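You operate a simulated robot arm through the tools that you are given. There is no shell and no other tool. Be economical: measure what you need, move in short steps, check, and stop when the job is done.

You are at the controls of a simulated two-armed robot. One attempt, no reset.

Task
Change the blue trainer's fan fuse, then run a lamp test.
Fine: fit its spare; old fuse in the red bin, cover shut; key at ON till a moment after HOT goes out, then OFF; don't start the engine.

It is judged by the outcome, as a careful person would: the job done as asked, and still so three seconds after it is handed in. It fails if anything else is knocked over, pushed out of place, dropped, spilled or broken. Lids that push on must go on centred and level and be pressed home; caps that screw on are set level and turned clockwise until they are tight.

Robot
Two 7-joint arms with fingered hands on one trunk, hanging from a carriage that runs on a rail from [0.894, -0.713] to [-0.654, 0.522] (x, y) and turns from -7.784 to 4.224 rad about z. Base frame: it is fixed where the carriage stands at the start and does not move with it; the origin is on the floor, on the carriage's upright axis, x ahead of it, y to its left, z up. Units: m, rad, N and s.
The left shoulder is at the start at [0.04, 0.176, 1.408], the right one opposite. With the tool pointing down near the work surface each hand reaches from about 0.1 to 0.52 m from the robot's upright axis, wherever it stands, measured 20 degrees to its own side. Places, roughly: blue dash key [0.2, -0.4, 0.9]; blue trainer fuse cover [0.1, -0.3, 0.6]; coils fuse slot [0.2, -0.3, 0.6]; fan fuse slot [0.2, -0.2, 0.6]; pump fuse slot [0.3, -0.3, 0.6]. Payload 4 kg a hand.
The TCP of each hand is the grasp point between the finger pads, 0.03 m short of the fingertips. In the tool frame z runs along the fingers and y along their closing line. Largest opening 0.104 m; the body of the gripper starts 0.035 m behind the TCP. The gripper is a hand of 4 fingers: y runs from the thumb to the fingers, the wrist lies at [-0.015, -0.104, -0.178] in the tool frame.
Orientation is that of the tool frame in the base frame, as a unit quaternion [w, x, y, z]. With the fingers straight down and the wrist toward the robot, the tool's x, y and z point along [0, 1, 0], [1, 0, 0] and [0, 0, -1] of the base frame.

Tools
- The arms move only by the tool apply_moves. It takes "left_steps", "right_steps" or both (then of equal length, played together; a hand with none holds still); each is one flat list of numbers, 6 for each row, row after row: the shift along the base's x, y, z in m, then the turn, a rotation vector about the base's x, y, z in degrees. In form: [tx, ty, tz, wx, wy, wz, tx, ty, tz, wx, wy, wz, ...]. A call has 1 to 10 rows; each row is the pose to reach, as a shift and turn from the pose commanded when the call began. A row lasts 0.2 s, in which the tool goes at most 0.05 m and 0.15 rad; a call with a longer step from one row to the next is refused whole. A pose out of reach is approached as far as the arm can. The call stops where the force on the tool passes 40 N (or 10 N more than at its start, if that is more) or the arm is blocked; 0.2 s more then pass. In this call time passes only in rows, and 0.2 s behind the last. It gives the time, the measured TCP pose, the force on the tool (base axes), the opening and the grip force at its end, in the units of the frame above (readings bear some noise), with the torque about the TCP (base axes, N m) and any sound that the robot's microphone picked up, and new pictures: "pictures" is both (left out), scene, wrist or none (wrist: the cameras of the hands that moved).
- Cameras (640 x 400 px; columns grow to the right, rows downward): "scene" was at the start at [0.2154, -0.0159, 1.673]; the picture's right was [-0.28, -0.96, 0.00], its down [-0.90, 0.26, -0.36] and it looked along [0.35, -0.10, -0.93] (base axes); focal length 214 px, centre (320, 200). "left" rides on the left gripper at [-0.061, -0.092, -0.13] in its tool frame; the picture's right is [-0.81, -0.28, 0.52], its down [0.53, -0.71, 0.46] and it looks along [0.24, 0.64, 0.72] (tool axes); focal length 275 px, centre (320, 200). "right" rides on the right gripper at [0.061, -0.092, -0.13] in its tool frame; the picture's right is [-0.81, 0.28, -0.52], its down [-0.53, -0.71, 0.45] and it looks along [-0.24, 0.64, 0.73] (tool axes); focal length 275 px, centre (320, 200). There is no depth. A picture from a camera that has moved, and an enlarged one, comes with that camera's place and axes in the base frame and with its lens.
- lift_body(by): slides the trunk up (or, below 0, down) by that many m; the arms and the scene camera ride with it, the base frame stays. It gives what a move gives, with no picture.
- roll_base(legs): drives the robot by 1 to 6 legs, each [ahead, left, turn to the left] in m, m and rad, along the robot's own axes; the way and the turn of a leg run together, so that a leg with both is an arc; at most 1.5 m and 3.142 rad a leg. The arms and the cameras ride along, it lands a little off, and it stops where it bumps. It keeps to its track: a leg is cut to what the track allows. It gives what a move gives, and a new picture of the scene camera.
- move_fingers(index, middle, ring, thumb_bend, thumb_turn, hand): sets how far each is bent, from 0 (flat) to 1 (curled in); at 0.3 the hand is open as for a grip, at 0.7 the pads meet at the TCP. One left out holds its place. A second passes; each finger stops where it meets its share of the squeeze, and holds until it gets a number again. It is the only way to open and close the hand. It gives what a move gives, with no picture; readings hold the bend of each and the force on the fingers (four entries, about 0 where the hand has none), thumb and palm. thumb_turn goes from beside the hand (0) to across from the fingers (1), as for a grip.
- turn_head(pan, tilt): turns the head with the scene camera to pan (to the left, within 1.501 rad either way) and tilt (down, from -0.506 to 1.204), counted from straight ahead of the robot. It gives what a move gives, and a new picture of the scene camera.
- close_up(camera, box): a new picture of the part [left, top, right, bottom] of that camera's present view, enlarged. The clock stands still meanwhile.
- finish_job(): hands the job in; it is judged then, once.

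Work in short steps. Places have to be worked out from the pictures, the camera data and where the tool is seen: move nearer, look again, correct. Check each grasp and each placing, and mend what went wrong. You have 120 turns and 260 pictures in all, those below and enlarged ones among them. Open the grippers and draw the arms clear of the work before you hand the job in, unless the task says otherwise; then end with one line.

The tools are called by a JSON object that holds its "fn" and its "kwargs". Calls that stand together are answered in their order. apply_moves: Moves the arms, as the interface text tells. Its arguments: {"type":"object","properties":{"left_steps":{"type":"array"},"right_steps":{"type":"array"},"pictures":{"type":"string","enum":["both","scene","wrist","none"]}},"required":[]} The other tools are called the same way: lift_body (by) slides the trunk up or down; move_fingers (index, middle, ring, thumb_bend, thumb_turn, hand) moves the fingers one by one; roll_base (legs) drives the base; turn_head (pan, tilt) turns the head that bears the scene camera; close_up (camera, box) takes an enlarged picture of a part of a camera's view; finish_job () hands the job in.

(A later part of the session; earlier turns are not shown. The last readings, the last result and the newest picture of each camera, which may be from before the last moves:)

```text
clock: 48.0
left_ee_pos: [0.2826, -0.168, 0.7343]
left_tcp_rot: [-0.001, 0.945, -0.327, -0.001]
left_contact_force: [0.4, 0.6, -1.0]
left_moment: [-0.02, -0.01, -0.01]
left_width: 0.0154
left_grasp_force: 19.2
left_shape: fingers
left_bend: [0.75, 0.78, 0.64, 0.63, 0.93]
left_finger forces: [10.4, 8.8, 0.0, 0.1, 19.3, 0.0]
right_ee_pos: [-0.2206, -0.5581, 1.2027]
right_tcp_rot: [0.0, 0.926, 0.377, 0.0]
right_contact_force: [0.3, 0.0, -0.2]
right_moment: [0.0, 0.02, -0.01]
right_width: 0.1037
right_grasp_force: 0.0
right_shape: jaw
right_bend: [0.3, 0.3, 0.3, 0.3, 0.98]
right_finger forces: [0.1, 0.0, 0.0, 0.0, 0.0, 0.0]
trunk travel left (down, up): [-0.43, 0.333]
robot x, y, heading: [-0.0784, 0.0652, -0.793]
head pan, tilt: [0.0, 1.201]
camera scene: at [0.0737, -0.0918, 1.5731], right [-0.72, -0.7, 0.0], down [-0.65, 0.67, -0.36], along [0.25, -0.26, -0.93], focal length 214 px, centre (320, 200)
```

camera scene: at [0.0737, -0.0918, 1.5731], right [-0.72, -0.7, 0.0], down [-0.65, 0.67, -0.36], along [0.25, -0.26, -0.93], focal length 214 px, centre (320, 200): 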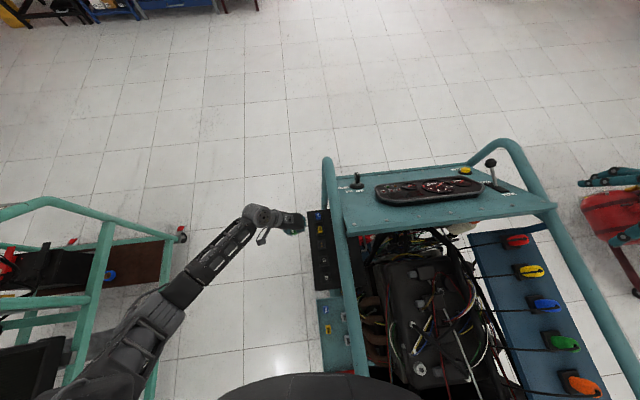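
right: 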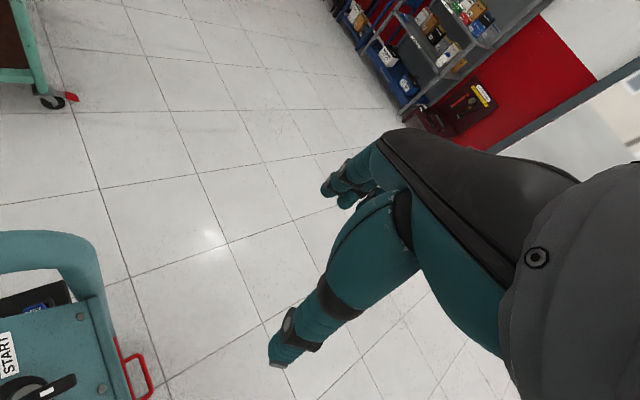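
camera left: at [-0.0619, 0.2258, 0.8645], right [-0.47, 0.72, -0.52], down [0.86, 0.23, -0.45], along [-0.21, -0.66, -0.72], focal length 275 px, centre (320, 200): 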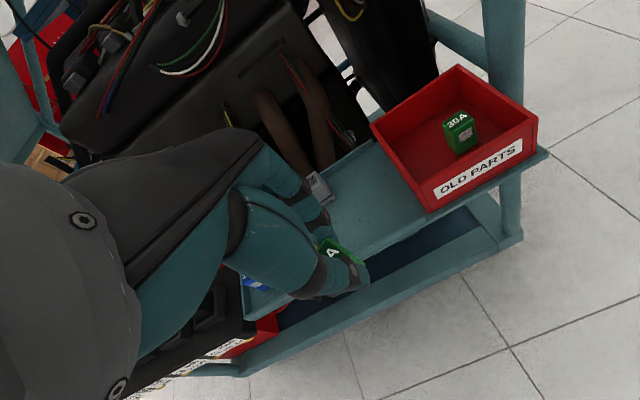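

I open the ring finger to clear the yellow fuse and bring the spare above the slot.

{"fn": "move_fingers", "kwargs": {"hand": "left", "ring": 0.45}}

{"fn": "apply_moves", "kwargs": {"left_steps": [-0.03, -0.015, 0, 0, 0, 0, -0.06, -0.03, 0, 0, 0, 0, -0.09, -0.04, 0, 0, 0, 0, -0.102, -0.049, -0.015, 0, 0, 0, -0.102, -0.049, -0.04, 0, 0, 0], "pictures": "wrist"}}

{"fn": "close_up", "kwargs": {"camera": "left", "box": [270, 190, 430, 290]}}

{"fn": "close_up", "kwargs": {"camera": "scene", "box": [286, 205, 350, 245]}}

```text
clock: 49.0
left_ee_pos: [0.2827, -0.1684, 0.7338]
left_tcp_rot: [0.0, 0.945, -0.328, 0.001]
left_contact_force: [-0.2, -1.0, -0.1]
left_moment: [-0.03, -0.02, -0.02]
left_width: 0.0155
left_grasp_force: 19.0
left_shape: fingers
left_bend: [0.75, 0.78, 0.45, 0.63, 0.93]
left_finger forces: [10.3, 8.8, 0.0, 0.0, 19.3, 0.0]
right_ee_pos: [-0.2221, -0.5575, 1.2036]
right_tcp_rot: [0.0, 0.926, 0.377, 0.0]
right_contact_force: [-0.6, 0.6, -0.2]
right_moment: [-0.01, 0.02, -0.02]
right_width: 0.104
right_grasp_force: 0.0
right_shape: jaw
right_bend: [0.3, 0.3, 0.3, 0.3, 0.98]
right_finger forces: [0.0, 0.1, 0.0, 0.1, 0.0, 0.1]
trunk travel left (down, up): [-0.43, 0.333]
robot x, y, heading: [-0.0791, 0.0627, -0.797]
head pan, tilt: [0.0, 1.201]
```

```text
clock: 50.1
left_ee_pos: [0.1828, -0.2167, 0.6928]
left_tcp_rot: [0.0, 0.945, -0.327, 0.001]
left_contact_force: [-0.3, 0.3, -0.6]
left_moment: [0.01, 0.0, -0.01]
left_width: 0.0156
left_grasp_force: 19.3
left_shape: fingers
left_bend: [0.75, 0.78, 0.45, 0.63, 0.93]
left_finger forces: [10.5, 8.7, 0.0, 0.1, 19.4, 0.1]
right_ee_pos: [-0.2211, -0.5578, 1.2027]
right_tcp_rot: [-0.001, 0.926, 0.378, 0.0]
right_contact_force: [-0.5, 0.3, 0.1]
right_moment: [0.01, 0.01, 0.01]
right_width: 0.1035
right_grasp_force: 0.1
right_shape: jaw
right_bend: [0.3, 0.3, 0.3, 0.3, 0.98]
right_finger forces: [0.1, 0.1, 0.0, 0.0, 0.0, 0.1]
trunk travel left (down, up): [-0.43, 0.333]
robot x, y, heading: [-0.0806, 0.0625, -0.8]
head pan, tilt: [0.0, 1.201]
camera left: at [0.1912, -0.1066, 0.8237], right [-0.47, 0.72, -0.52], down [0.86, 0.23, -0.46], along [-0.21, -0.66, -0.72], focal length 275 px, centre (320, 200)
```

left: 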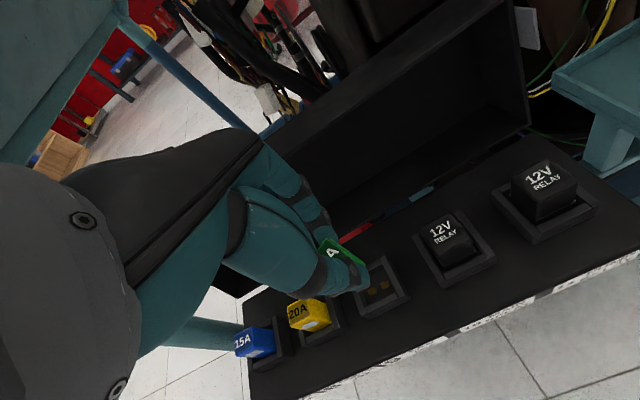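

```text
4.00 times, centred on (350, 240) of left
camera zoom: at [0.1912, -0.1066, 0.8237], right [-0.47, 0.72, -0.52], down [0.86, 0.23, -0.46], along [-0.21, -0.66, -0.72], focal length 1101 px, centre (200, 40)
```

zoom: 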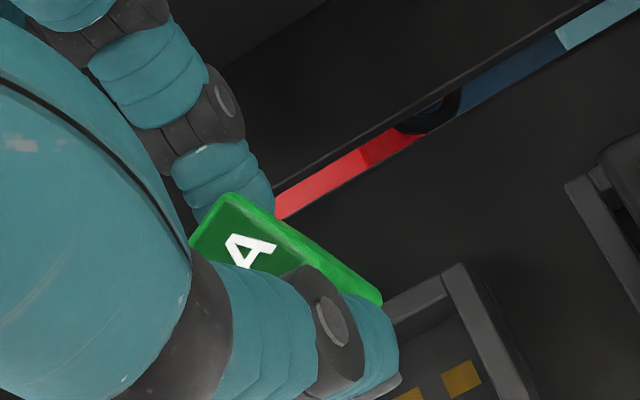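

```text
10.00 times, centred on (318, 225) of scene
camera zoom: at [0.0734, -0.0917, 1.573], right [-0.72, -0.7, 0.0], down [-0.65, 0.67, -0.36], along [0.25, -0.26, -0.93], focal length 2145 px, centre (340, -50)
```

zoom: 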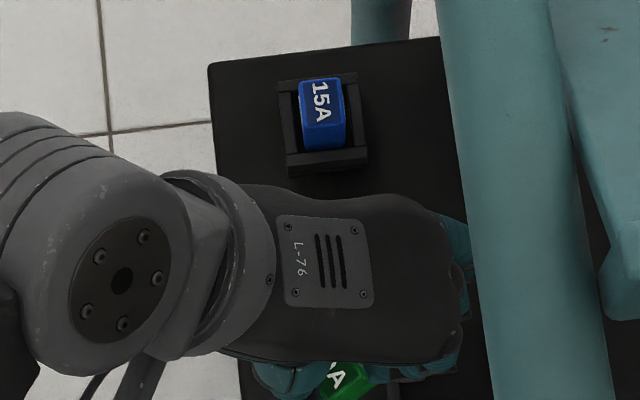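

The spare's lettering looks a bit turned compared with the fitted 15A. I zoom in to judge its yaw.

{"fn": "close_up", "kwargs": {"camera": "scene", "box": [304, 228, 336, 248]}}

{"fn": "close_up", "kwargs": {"camera": "left", "box": [310, 232, 390, 282]}}

```text
16.00 times, centred on (320, 238) of scene
camera zoom: at [0.0734, -0.0917, 1.573], right [-0.72, -0.7, 0.0], down [-0.65, 0.67, -0.36], along [0.25, -0.26, -0.93], focal length 3432 px, centre (320, -408)
```

zoom: 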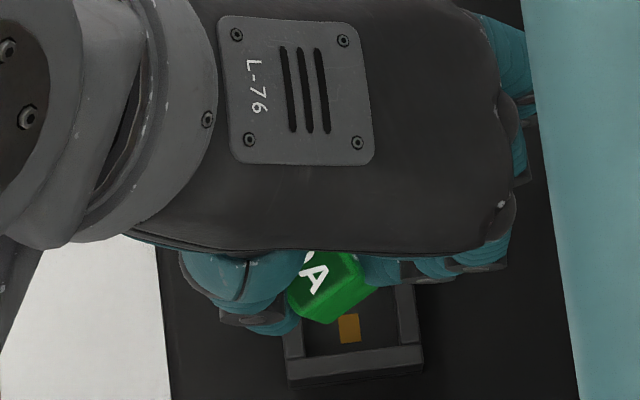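

```text
8.00 times, centred on (350, 257) of left
camera zoom: at [0.1912, -0.1066, 0.8237], right [-0.47, 0.72, -0.52], down [0.86, 0.23, -0.46], along [-0.21, -0.66, -0.72], focal length 2202 px, centre (80, -256)
```

zoom: 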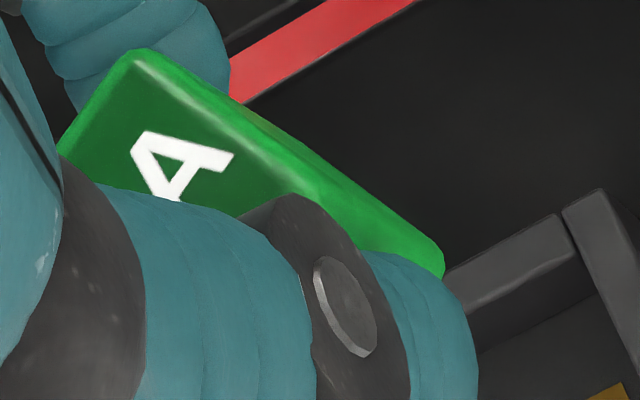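

The spare sits about 28–30° counter-clockwise in the grip. I rotate the hand about 29° clockwise so the fuse lines up with the slot, then check again.

{"fn": "apply_moves", "kwargs": {"left_steps": [0, 0, 0.005, 0, 0, -7.25, 0, 0, 0.01, 0, 0, -14.5, 0, 0, 0.01, 0, 0, -21.75, 0, 0, 0.01, 0, 0, -29], "pictures": "wrist"}}

{"fn": "close_up", "kwargs": {"camera": "scene", "box": [304, 228, 336, 248]}}

{"fn": "close_up", "kwargs": {"camera": "left", "box": [310, 232, 390, 282]}}

```text
clock: 51.1
left_ee_pos: [0.1805, -0.2179, 0.7036]
left_tcp_rot: [0.001, 0.832, -0.555, 0.0]
left_contact_force: [-1.2, -0.2, -0.1]
left_moment: [0.02, -0.01, 0.02]
left_width: 0.0154
left_grasp_force: 19.2
left_shape: fingers
left_bend: [0.75, 0.78, 0.45, 0.63, 0.93]
left_finger forces: [10.7, 8.7, 0.0, 0.0, 19.4, 0.1]
right_ee_pos: [-0.2212, -0.5581, 1.2031]
right_tcp_rot: [0.001, 0.926, 0.377, 0.0]
right_contact_force: [-0.3, 0.6, 0.6]
right_moment: [-0.03, 0.0, 0.01]
right_width: 0.1036
right_grasp_force: 0.1
right_shape: jaw
right_bend: [0.3, 0.3, 0.3, 0.3, 0.98]
right_finger forces: [0.1, 0.0, 0.0, 0.0, 0.0, 0.0]
trunk travel left (down, up): [-0.43, 0.333]
robot x, y, heading: [-0.0776, 0.0645, -0.799]
head pan, tilt: [0.0, 1.201]
camera left: at [0.2423, -0.1251, 0.8345], right [-0.06, 0.85, -0.52], down [0.86, -0.22, -0.46], along [-0.5, -0.47, -0.72], focal length 275 px, centre (320, 200)
```

left: 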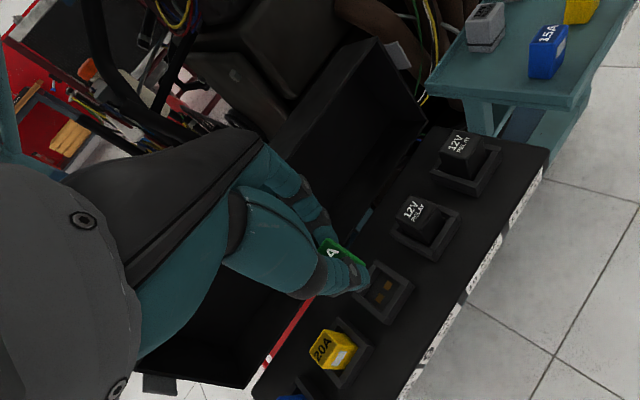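

```text
16.00 times, centred on (320, 238) of scene
camera zoom: at [0.0735, -0.0919, 1.5731], right [-0.72, -0.7, 0.0], down [-0.65, 0.67, -0.36], along [0.25, -0.26, -0.93], focal length 3432 px, centre (320, -408)
```

zoom: 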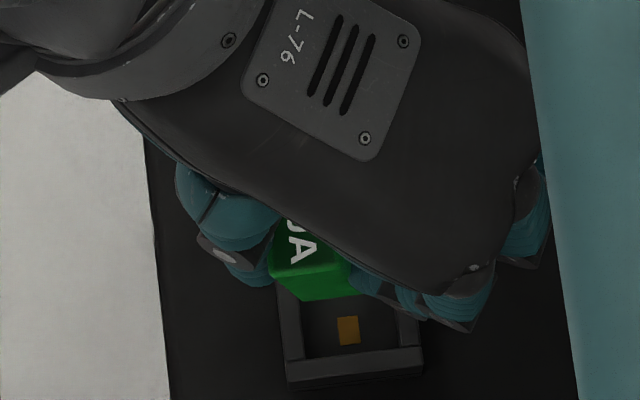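

```text
8.00 times, centred on (350, 257) of left
camera zoom: at [0.2423, -0.1251, 0.8345], right [-0.06, 0.85, -0.52], down [0.86, -0.22, -0.46], along [-0.5, -0.47, -0.72], focal length 2202 px, centre (80, -256)
```

zoom: 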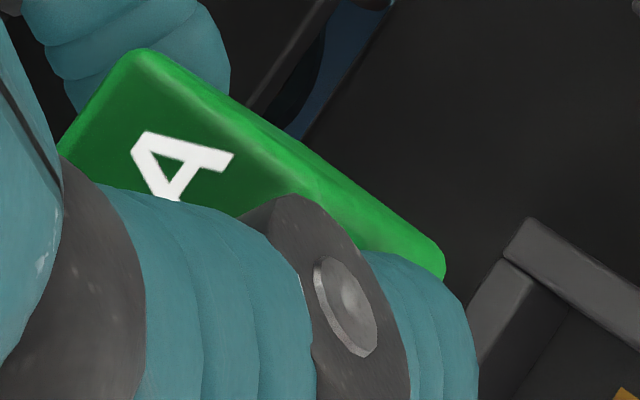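

The yaw now looks aligned. The lower outline hints at a slight tilt, so I zoom tighter.

{"fn": "close_up", "kwargs": {"camera": "scene", "box": [314, 236, 328, 245]}}

{"fn": "close_up", "kwargs": {"camera": "left", "box": [320, 230, 400, 310]}}

```text
16.00 times, centred on (321, 240) of scene
camera zoom: at [0.0735, -0.0919, 1.5731], right [-0.72, -0.7, 0.0], down [-0.65, 0.67, -0.36], along [0.25, -0.26, -0.93], focal length 3432 px, centre (304, -448)
```

zoom: 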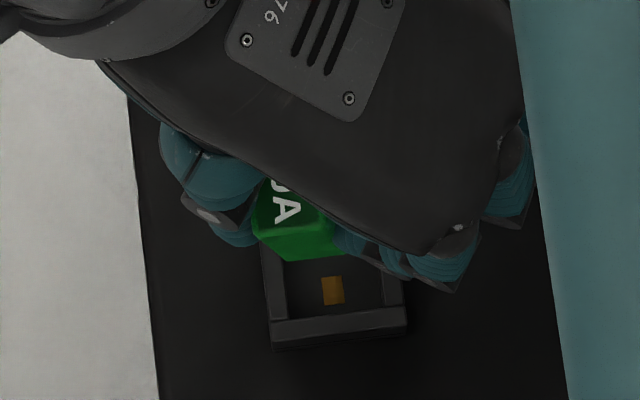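

```text
5.00 times, centred on (360, 270) of left
camera zoom: at [0.2423, -0.1251, 0.8345], right [-0.06, 0.85, -0.52], down [0.86, -0.22, -0.46], along [-0.5, -0.47, -0.72], focal length 1376 px, centre (120, -150)
```

zoom: 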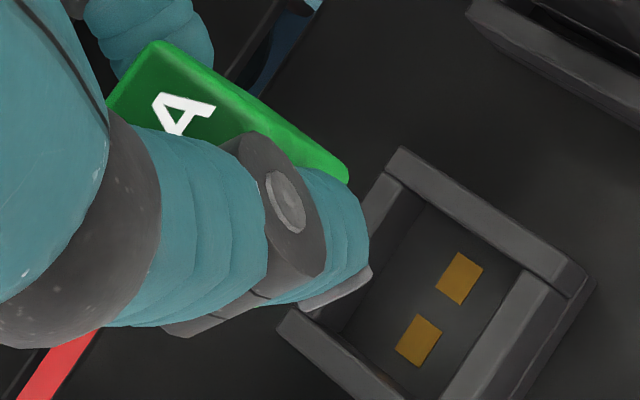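

At this grip the fuse leans: its bottom sits inward by roughly 9°. I tilt the hand to bring the fuse upright and re-check.

{"fn": "apply_moves", "kwargs": {"left_steps": [0, 0, 0, 3.5, -2.8, 0, 0, 0, 0, 7.1, -5.6, 0], "pictures": "wrist"}}

{"fn": "close_up", "kwargs": {"camera": "scene", "box": [304, 228, 336, 248]}}

{"fn": "close_up", "kwargs": {"camera": "left", "box": [310, 220, 430, 295]}}

```text
clock: 51.8
left_ee_pos: [0.1809, -0.218, 0.7046]
left_tcp_rot: [-0.079, 0.83, -0.552, 0.007]
left_contact_force: [-0.6, -1.0, -0.6]
left_moment: [0.02, 0.01, -0.01]
left_width: 0.0151
left_grasp_force: 19.7
left_shape: fingers
left_bend: [0.75, 0.78, 0.45, 0.63, 0.93]
left_finger forces: [10.8, 8.6, 0.1, 0.0, 19.5, 0.0]
right_ee_pos: [-0.2223, -0.5582, 1.2025]
right_tcp_rot: [0.0, 0.926, 0.377, 0.0]
right_contact_force: [-0.6, -0.5, -0.4]
right_moment: [0.0, 0.01, 0.04]
right_width: 0.1039
right_grasp_force: 0.0
right_shape: jaw
right_bend: [0.3, 0.3, 0.3, 0.3, 0.98]
right_finger forces: [0.0, 0.0, 0.0, 0.0, 0.0, 0.0]
trunk travel left (down, up): [-0.43, 0.333]
robot x, y, heading: [-0.0806, 0.0628, -0.797]
head pan, tilt: [0.0, 1.201]
camera left: at [0.2281, -0.1423, 0.8499], right [-0.01, 0.91, -0.41], down [0.91, -0.16, -0.39], along [-0.42, -0.38, -0.82], focal length 275 px, centre (320, 200)
```

left: 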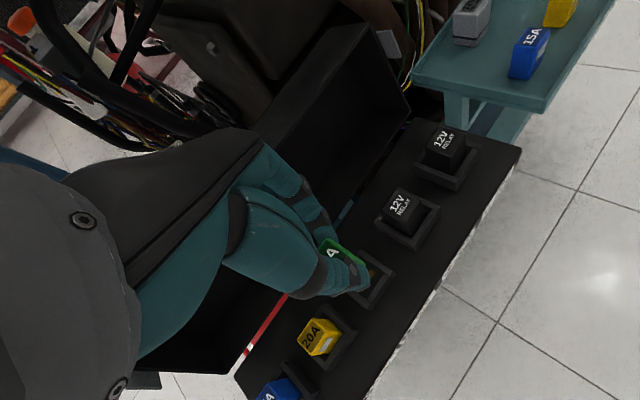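

```text
16.00 times, centred on (320, 238) of scene
camera zoom: at [0.0735, -0.0918, 1.5731], right [-0.72, -0.7, 0.0], down [-0.65, 0.67, -0.36], along [0.25, -0.26, -0.93], focal length 3432 px, centre (320, -408)
```

zoom: 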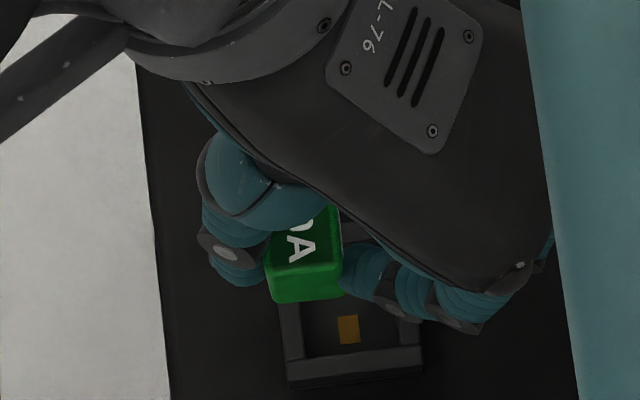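

```text
5.33 times, centred on (370, 258) of left
camera zoom: at [0.2281, -0.1423, 0.8499], right [-0.01, 0.91, -0.41], down [0.91, -0.16, -0.39], along [-0.42, -0.38, -0.82], focal length 1468 px, centre (53, -107)
```

zoom: 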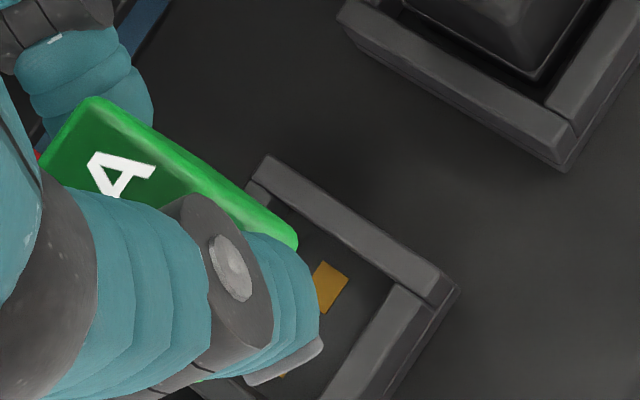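

The fuse now looks upright and square with the slot, but about 1 cm too far outward. I shift it inward and lower it to just above the holder.

{"fn": "apply_moves", "kwargs": {"left_steps": [-0.0081, -0.007, 0, 0, 0, 0, -0.0081, -0.007, -0.03, 0, 0, 0], "pictures": "wrist"}}

{"fn": "close_up", "kwargs": {"camera": "scene", "box": [304, 228, 336, 248]}}

{"fn": "close_up", "kwargs": {"camera": "left", "box": [310, 220, 430, 295]}}

```text
clock: 52.4
left_ee_pos: [0.173, -0.2247, 0.675]
left_tcp_rot: [-0.079, 0.829, -0.553, 0.006]
left_contact_force: [0.4, 0.5, -0.9]
left_moment: [-0.02, 0.0, 0.03]
left_width: 0.0153
left_grasp_force: 19.1
left_shape: fingers
left_bend: [0.75, 0.78, 0.45, 0.63, 0.93]
left_finger forces: [10.9, 8.6, 0.0, 0.0, 19.6, 0.0]
right_ee_pos: [-0.2221, -0.5579, 1.2032]
right_tcp_rot: [-0.001, 0.926, 0.377, 0.0]
right_contact_force: [0.7, 0.7, 0.4]
right_moment: [0.0, -0.01, -0.02]
right_width: 0.1036
right_grasp_force: 0.0
right_shape: jaw
right_bend: [0.3, 0.3, 0.3, 0.3, 0.98]
right_finger forces: [0.0, 0.0, 0.0, 0.1, 0.0, 0.0]
trunk travel left (down, up): [-0.43, 0.333]
robot x, y, heading: [-0.074, 0.0627, -0.798]
head pan, tilt: [0.0, 1.201]
camera left: at [0.2209, -0.1496, 0.8204], right [-0.01, 0.91, -0.41], down [0.91, -0.16, -0.39], along [-0.42, -0.38, -0.82], focal length 275 px, centre (320, 200)
```

left: 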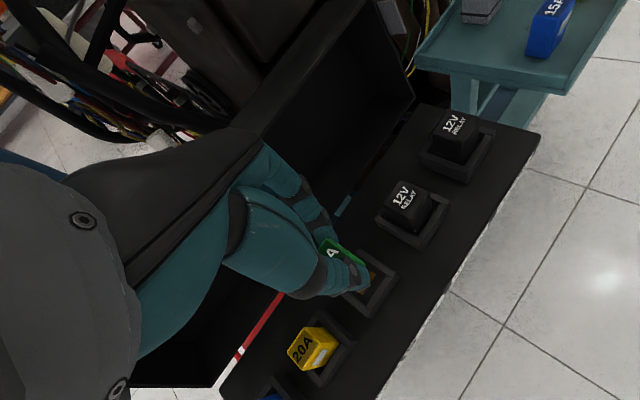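

```text
16.00 times, centred on (320, 238) of scene
camera zoom: at [0.0733, -0.0917, 1.573], right [-0.72, -0.7, 0.0], down [-0.65, 0.67, -0.36], along [0.25, -0.26, -0.93], focal length 3432 px, centre (320, -408)
```

zoom: 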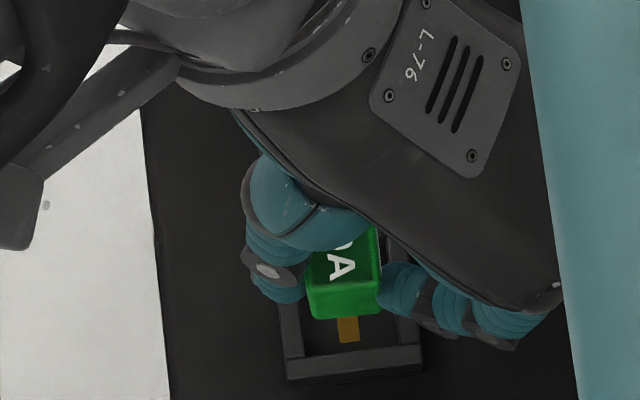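

```text
5.33 times, centred on (370, 258) of left
camera zoom: at [0.2209, -0.1496, 0.8204], right [-0.01, 0.91, -0.41], down [0.91, -0.16, -0.39], along [-0.42, -0.38, -0.82], focal length 1468 px, centre (53, -107)
```

zoom: 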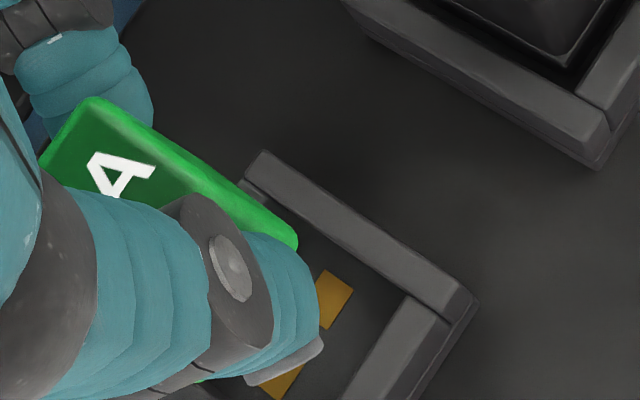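

The fuse is centred over the cavity with a few mm margin all round. I lower in small steps and watch the force.

{"fn": "apply_moves", "kwargs": {"left_steps": [0, 0, -0.01, 0, 0, 0, 0, 0, -0.02, 0, 0, 0, 0, 0, -0.03, 0, 0, 0, 0, 0, -0.035, 0, 0, 0], "pictures": "wrist"}}

{"fn": "close_up", "kwargs": {"camera": "scene", "box": [304, 228, 336, 248]}}

{"fn": "close_up", "kwargs": {"camera": "left", "box": [310, 220, 430, 295]}}

```text
clock: 53.4
left_ee_pos: [0.1726, -0.2241, 0.6387]
left_tcp_rot: [-0.078, 0.831, -0.551, 0.006]
left_contact_force: [-0.6, -0.1, -1.0]
left_moment: [-0.01, 0.02, 0.02]
left_width: 0.0153
left_grasp_force: 19.5
left_shape: fingers
left_bend: [0.75, 0.78, 0.45, 0.63, 0.93]
left_finger forces: [10.8, 8.6, 0.0, 0.0, 19.6, 0.0]
right_ee_pos: [-0.2219, -0.559, 1.2021]
right_tcp_rot: [0.0, 0.926, 0.376, 0.0]
right_contact_force: [0.5, -0.2, 0.5]
right_moment: [0.0, -0.04, -0.03]
right_width: 0.1039
right_grasp_force: 0.1
right_shape: jaw
right_bend: [0.3, 0.3, 0.3, 0.3, 0.98]
right_finger forces: [0.0, 0.0, 0.0, 0.0, 0.0, 0.0]
trunk travel left (down, up): [-0.43, 0.333]
robot x, y, heading: [-0.0791, 0.0617, -0.795]
head pan, tilt: [0.0, 1.201]
camera left: at [0.2206, -0.1494, 0.7847], right [-0.01, 0.91, -0.41], down [0.91, -0.16, -0.39], along [-0.42, -0.38, -0.82], focal length 275 px, centre (320, 200)
```

left: 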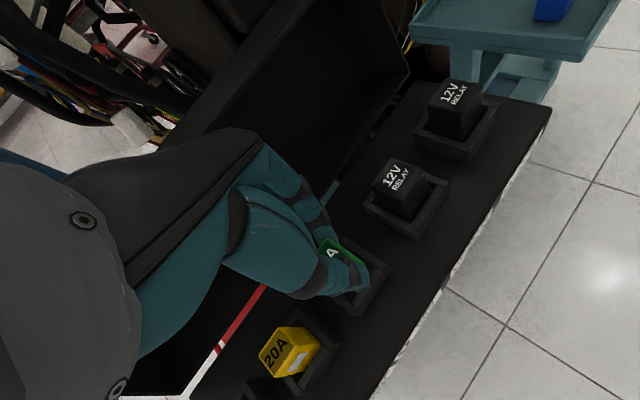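

```text
16.00 times, centred on (320, 238) of scene
camera zoom: at [0.0735, -0.0917, 1.5731], right [-0.72, -0.7, 0.0], down [-0.65, 0.67, -0.36], along [0.25, -0.26, -0.93], focal length 3432 px, centre (320, -408)
```

zoom: 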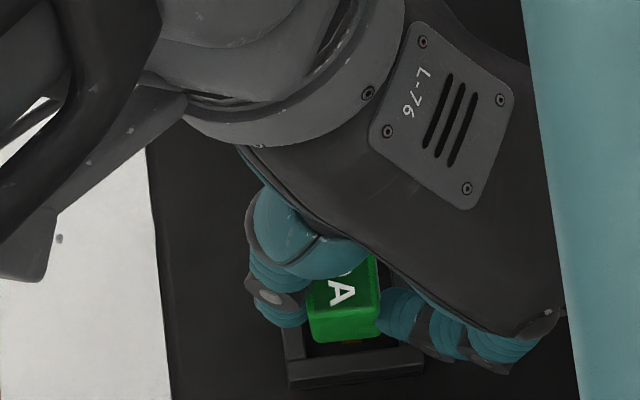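

```text
5.33 times, centred on (370, 258) of left
camera zoom: at [0.2206, -0.1494, 0.7847], right [-0.01, 0.91, -0.41], down [0.91, -0.16, -0.39], along [-0.42, -0.38, -0.82], focal length 1468 px, centre (53, -107)
```

zoom: 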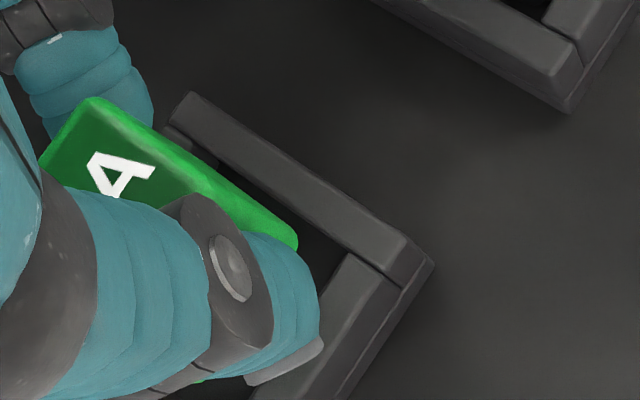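

It's entering the cavity with no contact yet. I continue down in 3–4 mm steps.

{"fn": "apply_moves", "kwargs": {"left_steps": [0, 0, -0.004, 0, 0, 0, 0, 0, -0.008, 0, 0, 0, 0, 0, -0.011, 0, 0, 0, 0, 0, -0.014, 0, 0, 0], "pictures": "wrist"}}

{"fn": "close_up", "kwargs": {"camera": "scene", "box": [304, 228, 336, 248]}}

{"fn": "close_up", "kwargs": {"camera": "left", "box": [310, 220, 430, 295]}}

```text
clock: 54.4
left_ee_pos: [0.1735, -0.2247, 0.6241]
left_tcp_rot: [-0.078, 0.83, -0.553, 0.007]
left_contact_force: [-1.1, 0.9, 0.4]
left_moment: [-0.01, 0.03, 0.03]
left_width: 0.0156
left_grasp_force: 19.5
left_shape: fingers
left_bend: [0.75, 0.78, 0.45, 0.63, 0.93]
left_finger forces: [10.9, 8.6, 0.1, 0.1, 19.6, 0.0]
right_ee_pos: [-0.2231, -0.5572, 1.2022]
right_tcp_rot: [-0.001, 0.926, 0.377, 0.0]
right_contact_force: [0.1, 1.4, 0.2]
right_moment: [-0.02, -0.01, -0.01]
right_width: 0.1037
right_grasp_force: 0.0
right_shape: jaw
right_bend: [0.3, 0.3, 0.3, 0.3, 0.98]
right_finger forces: [0.1, 0.1, 0.0, 0.1, 0.0, 0.0]
trunk travel left (down, up): [-0.43, 0.333]
robot x, y, heading: [-0.0767, 0.0623, -0.8]
head pan, tilt: [0.0, 1.201]
camera left: at [0.2201, -0.1498, 0.771], right [-0.01, 0.91, -0.41], down [0.91, -0.16, -0.39], along [-0.42, -0.38, -0.82], focal length 275 px, centre (320, 200)
```

left: 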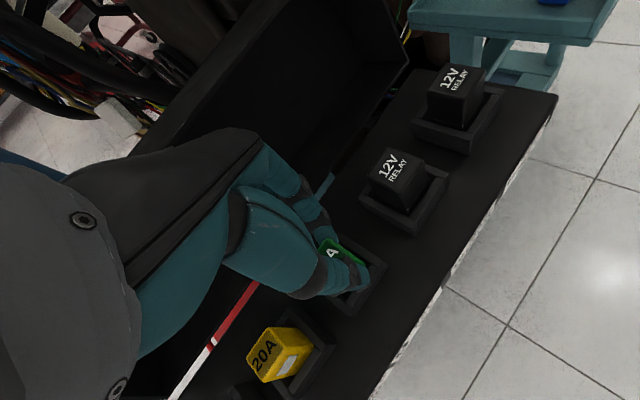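

```text
16.00 times, centred on (320, 238) of scene
camera zoom: at [0.0735, -0.0918, 1.5731], right [-0.72, -0.7, 0.0], down [-0.65, 0.67, -0.36], along [0.25, -0.26, -0.93], focal length 3432 px, centre (320, -408)
```

zoom: 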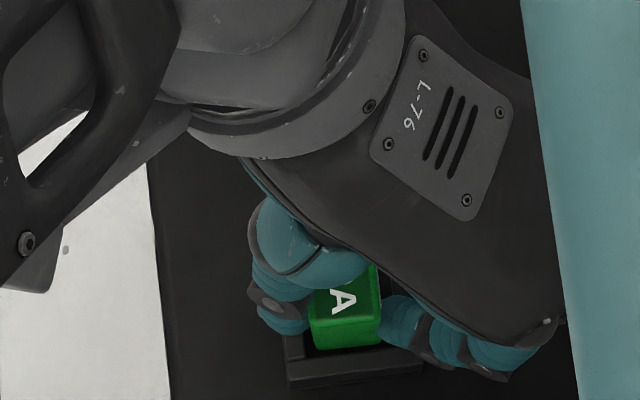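

```text
5.33 times, centred on (370, 258) of left
camera zoom: at [0.2201, -0.1498, 0.771], right [-0.01, 0.91, -0.41], down [0.91, -0.16, -0.39], along [-0.42, -0.38, -0.82], focal length 1468 px, centre (53, -107)
```

zoom: 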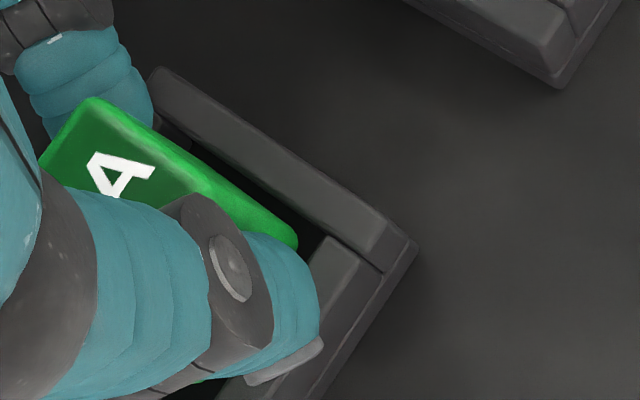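

Still no resistance. I keep going down in 3 mm steps until contact.

{"fn": "apply_moves", "kwargs": {"left_steps": [0, 0, -0.003, 0, 0, 0, 0, 0, -0.006, 0, 0, 0, 0, 0, -0.009, 0, 0, 0], "pictures": "wrist"}}

{"fn": "close_up", "kwargs": {"camera": "left", "box": [230, 220, 430, 345]}}

{"fn": "close_up", "kwargs": {"camera": "scene", "box": [304, 228, 336, 248]}}

```text
clock: 55.1
left_ee_pos: [0.1726, -0.2262, 0.6158]
left_tcp_rot: [-0.078, 0.83, -0.552, 0.006]
left_contact_force: [-1.4, -0.7, 10.0]
left_moment: [0.16, -0.15, 0.01]
left_width: 0.0139
left_grasp_force: 18.9
left_shape: fingers
left_bend: [0.75, 0.79, 0.45, 0.64, 0.92]
left_finger forces: [10.7, 7.7, 0.0, 0.0, 19.3, 0.1]
right_ee_pos: [-0.2216, -0.5582, 1.2029]
right_tcp_rot: [0.0, 0.926, 0.377, 0.0]
right_contact_force: [-0.3, -0.3, -0.8]
right_moment: [0.01, 0.02, 0.04]
right_width: 0.1034
right_grasp_force: 0.0
right_shape: jaw
right_bend: [0.3, 0.3, 0.3, 0.3, 0.98]
right_finger forces: [0.0, 0.0, 0.0, 0.0, 0.0, 0.0]
trunk travel left (down, up): [-0.43, 0.333]
robot x, y, heading: [-0.0807, 0.0638, -0.794]
head pan, tilt: [0.0, 1.201]
camera left: at [0.2198, -0.1508, 0.762], right [-0.01, 0.91, -0.41], down [0.91, -0.16, -0.39], along [-0.42, -0.38, -0.82], focal length 275 px, centre (320, 200)
```

left: 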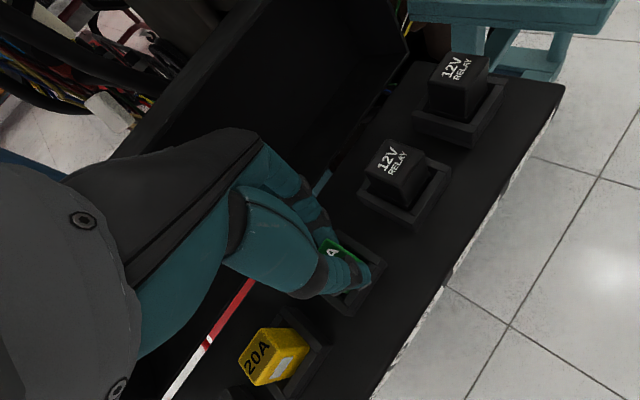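

```text
3.20 times, centred on (330, 282) of left
camera zoom: at [0.2198, -0.1508, 0.762], right [-0.01, 0.91, -0.41], down [0.91, -0.16, -0.39], along [-0.42, -0.38, -0.82], focal length 881 px, centre (288, -64)
```

zoom: 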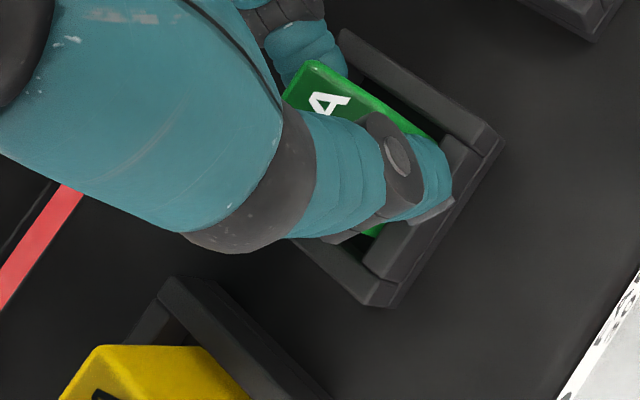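

```text
16.00 times, centred on (320, 238) of scene
camera zoom: at [0.0737, -0.092, 1.5733], right [-0.72, -0.7, 0.0], down [-0.65, 0.67, -0.36], along [0.25, -0.26, -0.93], focal length 3432 px, centre (320, -408)
```

zoom: 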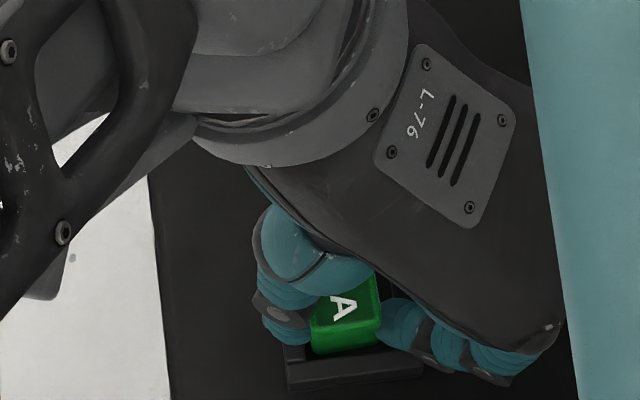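

First contact: 10 N upward. I press on a few millimetres to seat the fuse.

{"fn": "apply_moves", "kwargs": {"left_steps": [0, 0, -0.003, 0, 0, 0, 0, 0, -0.006, 0, 0, 0], "pictures": "none"}}

{"fn": "close_up", "kwargs": {"camera": "scene", "box": [304, 228, 336, 248]}}

{"fn": "close_up", "kwargs": {"camera": "left", "box": [230, 220, 430, 345]}}

```text
clock: 55.7
left_ee_pos: [0.1727, -0.2311, 0.6144]
left_tcp_rot: [-0.074, 0.83, -0.552, 0.008]
left_contact_force: [1.1, 0.5, 16.3]
left_moment: [0.29, -0.26, 0.03]
left_width: 0.0143
left_grasp_force: 22.0
left_shape: fingers
left_bend: [0.75, 0.79, 0.45, 0.65, 0.91]
left_finger forces: [10.3, 6.6, 0.0, 0.1, 27.4, 0.0]
right_ee_pos: [-0.2209, -0.5579, 1.2032]
right_tcp_rot: [-0.001, 0.926, 0.377, 0.001]
right_contact_force: [0.1, -0.2, -0.2]
right_moment: [0.0, 0.0, 0.0]
right_width: 0.1035
right_grasp_force: 0.1
right_shape: jaw
right_bend: [0.3, 0.3, 0.3, 0.3, 0.98]
right_finger forces: [0.0, 0.0, 0.0, 0.0, 0.1, 0.0]
trunk travel left (down, up): [-0.43, 0.333]
robot x, y, heading: [-0.0794, 0.0654, -0.795]
head pan, tilt: [0.0, 1.201]
stopped in row 2 (left hand): the force on the tool passed its limit at 42 N (the readings are from after the stop); the commanded pose is now the measured one
```

```text
16.00 times, centred on (320, 238) of scene
camera zoom: at [0.0739, -0.0917, 1.573], right [-0.72, -0.7, 0.0], down [-0.65, 0.67, -0.36], along [0.25, -0.26, -0.93], focal length 3432 px, centre (320, -408)
```

zoom: 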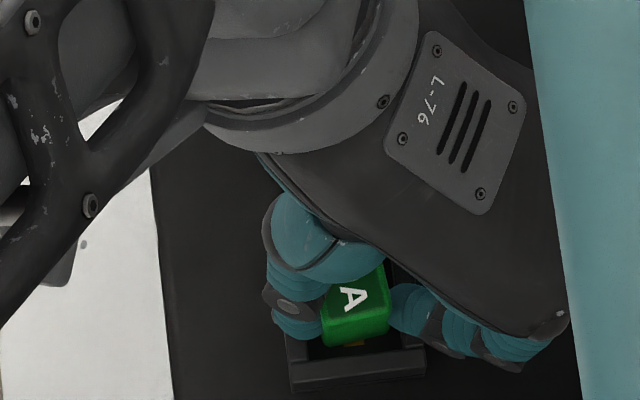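

```text
3.20 times, centred on (330, 282) of left
camera zoom: at [0.2209, -0.1544, 0.7607], right [-0.01, 0.91, -0.42], down [0.9, -0.17, -0.39], along [-0.43, -0.39, -0.82], focal length 881 px, centre (288, -64)
```

zoom: 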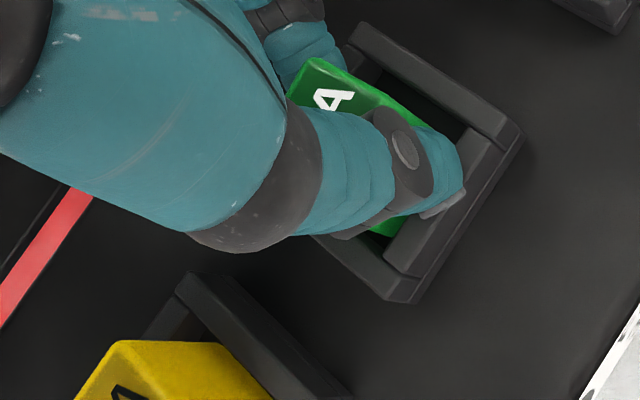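

The torque points to the thumb tip resting on the holder's outer wall rather than on the fuse. The fuse is already in the cavity, so I release it here, retreat, and then press it home from above.

{"fn": "apply_moves", "kwargs": {"left_steps": [0, 0.002, 0.001, 0, 0, 0], "pictures": "none"}}

{"fn": "move_fingers", "kwargs": {"hand": "left", "index": 0.6, "middle": 0.6, "thumb_bend": 0.52}}

{"fn": "close_up", "kwargs": {"camera": "scene", "box": [304, 228, 336, 248]}}

{"fn": "close_up", "kwargs": {"camera": "left", "box": [230, 220, 430, 345]}}

```text
clock: 56.1
left_ee_pos: [0.1728, -0.2282, 0.6167]
left_tcp_rot: [-0.076, 0.831, -0.552, 0.008]
left_contact_force: [0.5, -4.3, 10.2]
left_moment: [0.14, -0.17, -0.05]
left_width: 0.0141
left_grasp_force: 21.8
left_shape: fingers
left_bend: [0.75, 0.79, 0.45, 0.65, 0.91]
left_finger forces: [10.5, 9.9, 0.0, 0.1, 23.3, 0.1]
right_ee_pos: [-0.2219, -0.5598, 1.2041]
right_tcp_rot: [0.0, 0.926, 0.377, 0.0]
right_contact_force: [-1.0, 0.1, -0.4]
right_moment: [0.02, 0.01, 0.0]
right_width: 0.1037
right_grasp_force: 0.1
right_shape: jaw
right_bend: [0.3, 0.3, 0.3, 0.3, 0.98]
right_finger forces: [0.0, 0.1, 0.0, 0.0, 0.0, 0.0]
trunk travel left (down, up): [-0.43, 0.333]
robot x, y, heading: [-0.0781, 0.0623, -0.8]
head pan, tilt: [0.0, 1.201]
```

```text
clock: 57.2
left_ee_pos: [0.1722, -0.2287, 0.616]
left_tcp_rot: [-0.074, 0.831, -0.552, 0.007]
left_contact_force: [0.2, 4.3, 17.6]
left_moment: [0.2, 0.02, 0.03]
left_width: 0.0225
left_grasp_force: 9.6
left_shape: fingers
left_bend: [0.72, 0.6, 0.45, 0.51, 0.97]
left_finger forces: [17.9, 0.0, 0.0, 0.1, 1.7, 0.0]
right_ee_pos: [-0.2218, -0.5587, 1.2018]
right_tcp_rot: [-0.001, 0.926, 0.377, 0.001]
right_contact_force: [0.0, 0.5, -0.5]
right_moment: [0.02, 0.0, -0.01]
right_width: 0.1032
right_grasp_force: 0.1
right_shape: jaw
right_bend: [0.3, 0.3, 0.3, 0.3, 0.98]
right_finger forces: [0.0, 0.0, 0.0, 0.0, 0.1, 0.0]
trunk travel left (down, up): [-0.43, 0.333]
robot x, y, heading: [-0.0777, 0.0635, -0.8]
head pan, tilt: [0.0, 1.201]
stopped (left hand): the force on the tool passed its limit at 40 N (the readings are from after the stop); the commanded pose is now the measured one
```

```text
16.00 times, centred on (320, 238) of scene
camera zoom: at [0.0737, -0.0913, 1.5726], right [-0.72, -0.7, 0.0], down [-0.65, 0.67, -0.36], along [0.25, -0.26, -0.93], focal length 3432 px, centre (320, -408)
```

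zoom: 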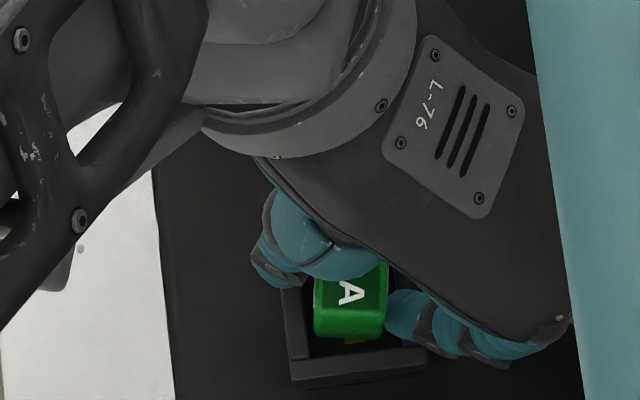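

```text
3.20 times, centred on (330, 282) of left
camera zoom: at [0.2201, -0.1524, 0.7618], right [-0.02, 0.91, -0.42], down [0.9, -0.17, -0.39], along [-0.43, -0.38, -0.82], focal length 881 px, centre (288, -64)
```

zoom: 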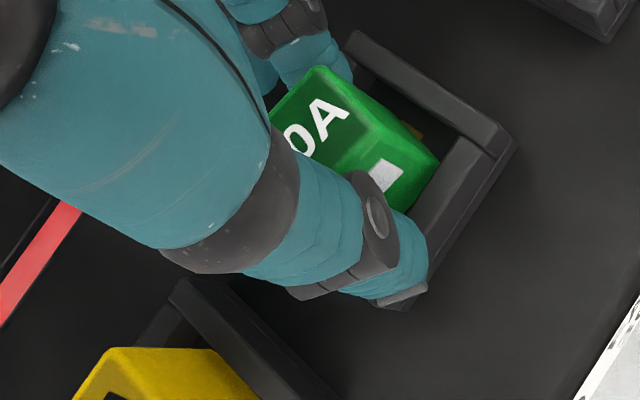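

The index tip is caught inside the holder's inner wall. I ease its command to relieve the pressure, then lift the hand straight up.

{"fn": "move_fingers", "kwargs": {"hand": "left", "index": 0.72, "thumb_bend": 0.5}}

{"fn": "apply_moves", "kwargs": {"left_steps": [0, 0, 0.008, 0, 0, 0, 0, 0, 0.02, 0, 0, 0], "pictures": "wrist"}}

{"fn": "close_up", "kwargs": {"camera": "left", "box": [230, 220, 430, 345]}}

{"fn": "close_up", "kwargs": {"camera": "scene", "box": [304, 228, 336, 248]}}

```text
clock: 58.2
left_ee_pos: [0.1699, -0.2292, 0.6169]
left_tcp_rot: [-0.074, 0.83, -0.552, 0.007]
left_contact_force: [-1.7, -1.5, 4.6]
left_moment: [-0.02, 0.02, 0.03]
left_width: 0.0234
left_grasp_force: 3.6
left_shape: fingers
left_bend: [0.72, 0.6, 0.45, 0.49, 0.97]
left_finger forces: [5.5, 0.1, 0.0, 0.0, 1.3, 0.0]
right_ee_pos: [-0.2215, -0.5588, 1.2028]
right_tcp_rot: [0.0, 0.926, 0.377, 0.0]
right_contact_force: [-0.8, -0.7, -0.4]
right_moment: [0.01, -0.02, -0.01]
right_width: 0.1038
right_grasp_force: 0.0
right_shape: jaw
right_bend: [0.3, 0.3, 0.3, 0.3, 0.98]
right_finger forces: [0.2, 0.0, 0.1, 0.0, 0.0, 0.0]
trunk travel left (down, up): [-0.43, 0.333]
robot x, y, heading: [-0.0796, 0.0604, -0.798]
head pan, tilt: [0.0, 1.201]
```

```text
clock: 58.8
left_ee_pos: [0.1715, -0.2274, 0.6362]
left_tcp_rot: [-0.075, 0.83, -0.552, 0.006]
left_contact_force: [0.0, 0.3, 0.0]
left_moment: [0.0, 0.01, 0.01]
left_width: 0.0223
left_grasp_force: 0.0
left_shape: fingers
left_bend: [0.72, 0.6, 0.45, 0.5, 0.97]
left_finger forces: [0.0, 0.0, 0.0, 0.0, 0.1, 0.0]
right_ee_pos: [-0.2223, -0.558, 1.2037]
right_tcp_rot: [0.0, 0.926, 0.377, 0.0]
right_contact_force: [-0.3, 0.1, -0.6]
right_moment: [0.02, -0.02, 0.0]
right_width: 0.1036
right_grasp_force: 0.0
right_shape: jaw
right_bend: [0.3, 0.3, 0.3, 0.3, 0.98]
right_finger forces: [0.0, 0.0, 0.0, 0.0, 0.0, 0.0]
trunk travel left (down, up): [-0.43, 0.333]
robot x, y, heading: [-0.0787, 0.0642, -0.795]
head pan, tilt: [0.0, 1.201]
camera left: at [0.2193, -0.151, 0.7808], right [-0.02, 0.91, -0.42], down [0.9, -0.17, -0.39], along [-0.43, -0.38, -0.82], focal length 275 px, centre (320, 200)
```

left: 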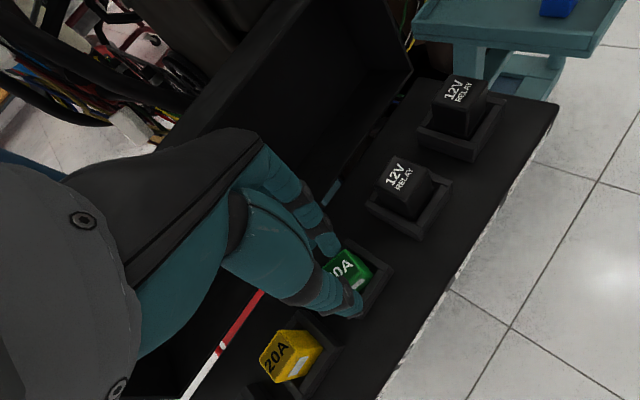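

```text
3.20 times, centred on (330, 282) of left
camera zoom: at [0.2193, -0.151, 0.7808], right [-0.02, 0.91, -0.42], down [0.9, -0.17, -0.39], along [-0.43, -0.38, -0.82], focal length 881 px, centre (288, -64)
```

zoom: 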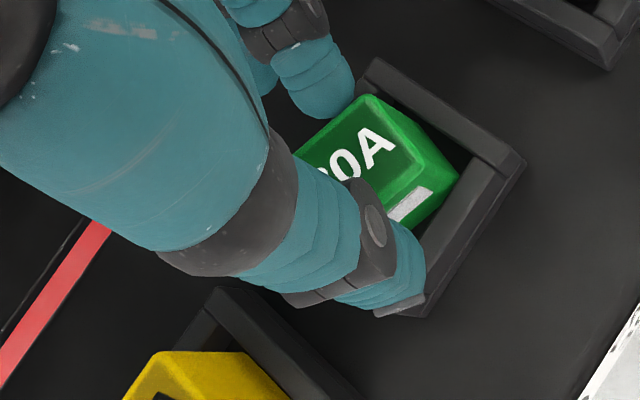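

```text
16.00 times, centred on (320, 238) of scene
camera zoom: at [0.0734, -0.0916, 1.573], right [-0.72, -0.7, 0.0], down [-0.65, 0.67, -0.36], along [0.25, -0.26, -0.93], focal length 3432 px, centre (320, -408)
```

zoom: 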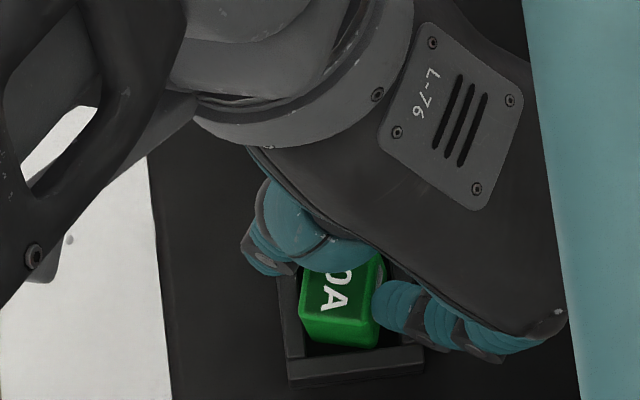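

The fuse stays in the slot. I raise the hand and back it outward, undoing the tilt, for a clear look.

{"fn": "apply_moves", "kwargs": {"left_steps": [0, 0, 0.04, 0, 0, 0, 0, 0, 0.08, 0, 0, 0, 0.025, 0.03, 0.1, -3, 2.5, 0, 0.05, 0.06, 0.1, -7, 5.6, 0, 0.07, 0.09, 0.1, -7, 5.6, 0], "pictures": "wrist"}}

{"fn": "close_up", "kwargs": {"camera": "scene", "box": [304, 228, 336, 248]}}

```text
clock: 60.0
left_ee_pos: [0.2422, -0.1348, 0.7374]
left_tcp_rot: [0.003, 0.832, -0.554, 0.001]
left_contact_force: [0.2, -0.6, -0.3]
left_moment: [0.01, -0.02, 0.03]
left_width: 0.0224
left_grasp_force: 0.1
left_shape: fingers
left_bend: [0.72, 0.6, 0.45, 0.5, 0.97]
left_finger forces: [0.0, 0.0, 0.0, 0.0, 0.0, 0.0]
right_ee_pos: [-0.2201, -0.5573, 1.2029]
right_tcp_rot: [-0.001, 0.926, 0.377, 0.0]
right_contact_force: [-0.2, 0.5, 0.6]
right_moment: [0.0, 0.02, -0.01]
right_width: 0.1037
right_grasp_force: 0.0
right_shape: jaw
right_bend: [0.3, 0.3, 0.3, 0.3, 0.98]
right_finger forces: [0.1, 0.0, 0.0, 0.0, 0.0, 0.1]
trunk travel left (down, up): [-0.43, 0.333]
robot x, y, heading: [-0.0754, 0.0628, -0.797]
head pan, tilt: [0.0, 1.201]
camera left: at [0.3036, -0.042, 0.867], right [-0.06, 0.85, -0.52], down [0.86, -0.22, -0.46], along [-0.5, -0.48, -0.72], focal length 275 px, centre (320, 200)
```

left: 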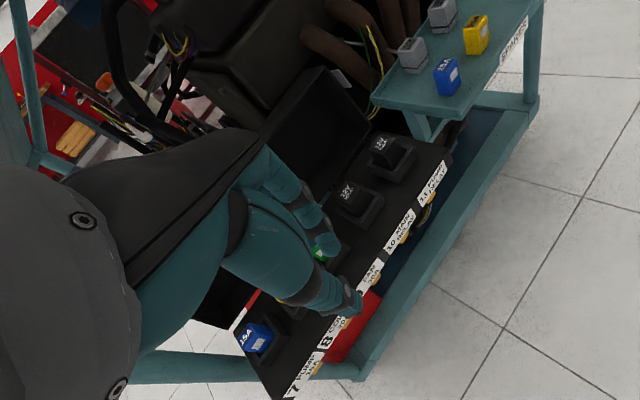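

```text
16.00 times, centred on (320, 238) of scene
camera zoom: at [0.0736, -0.0913, 1.573], right [-0.72, -0.7, 0.0], down [-0.65, 0.67, -0.36], along [0.25, -0.26, -0.93], focal length 3432 px, centre (320, -408)
```

zoom: 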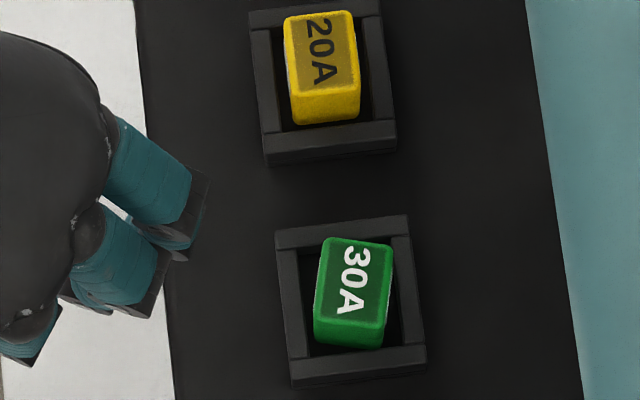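

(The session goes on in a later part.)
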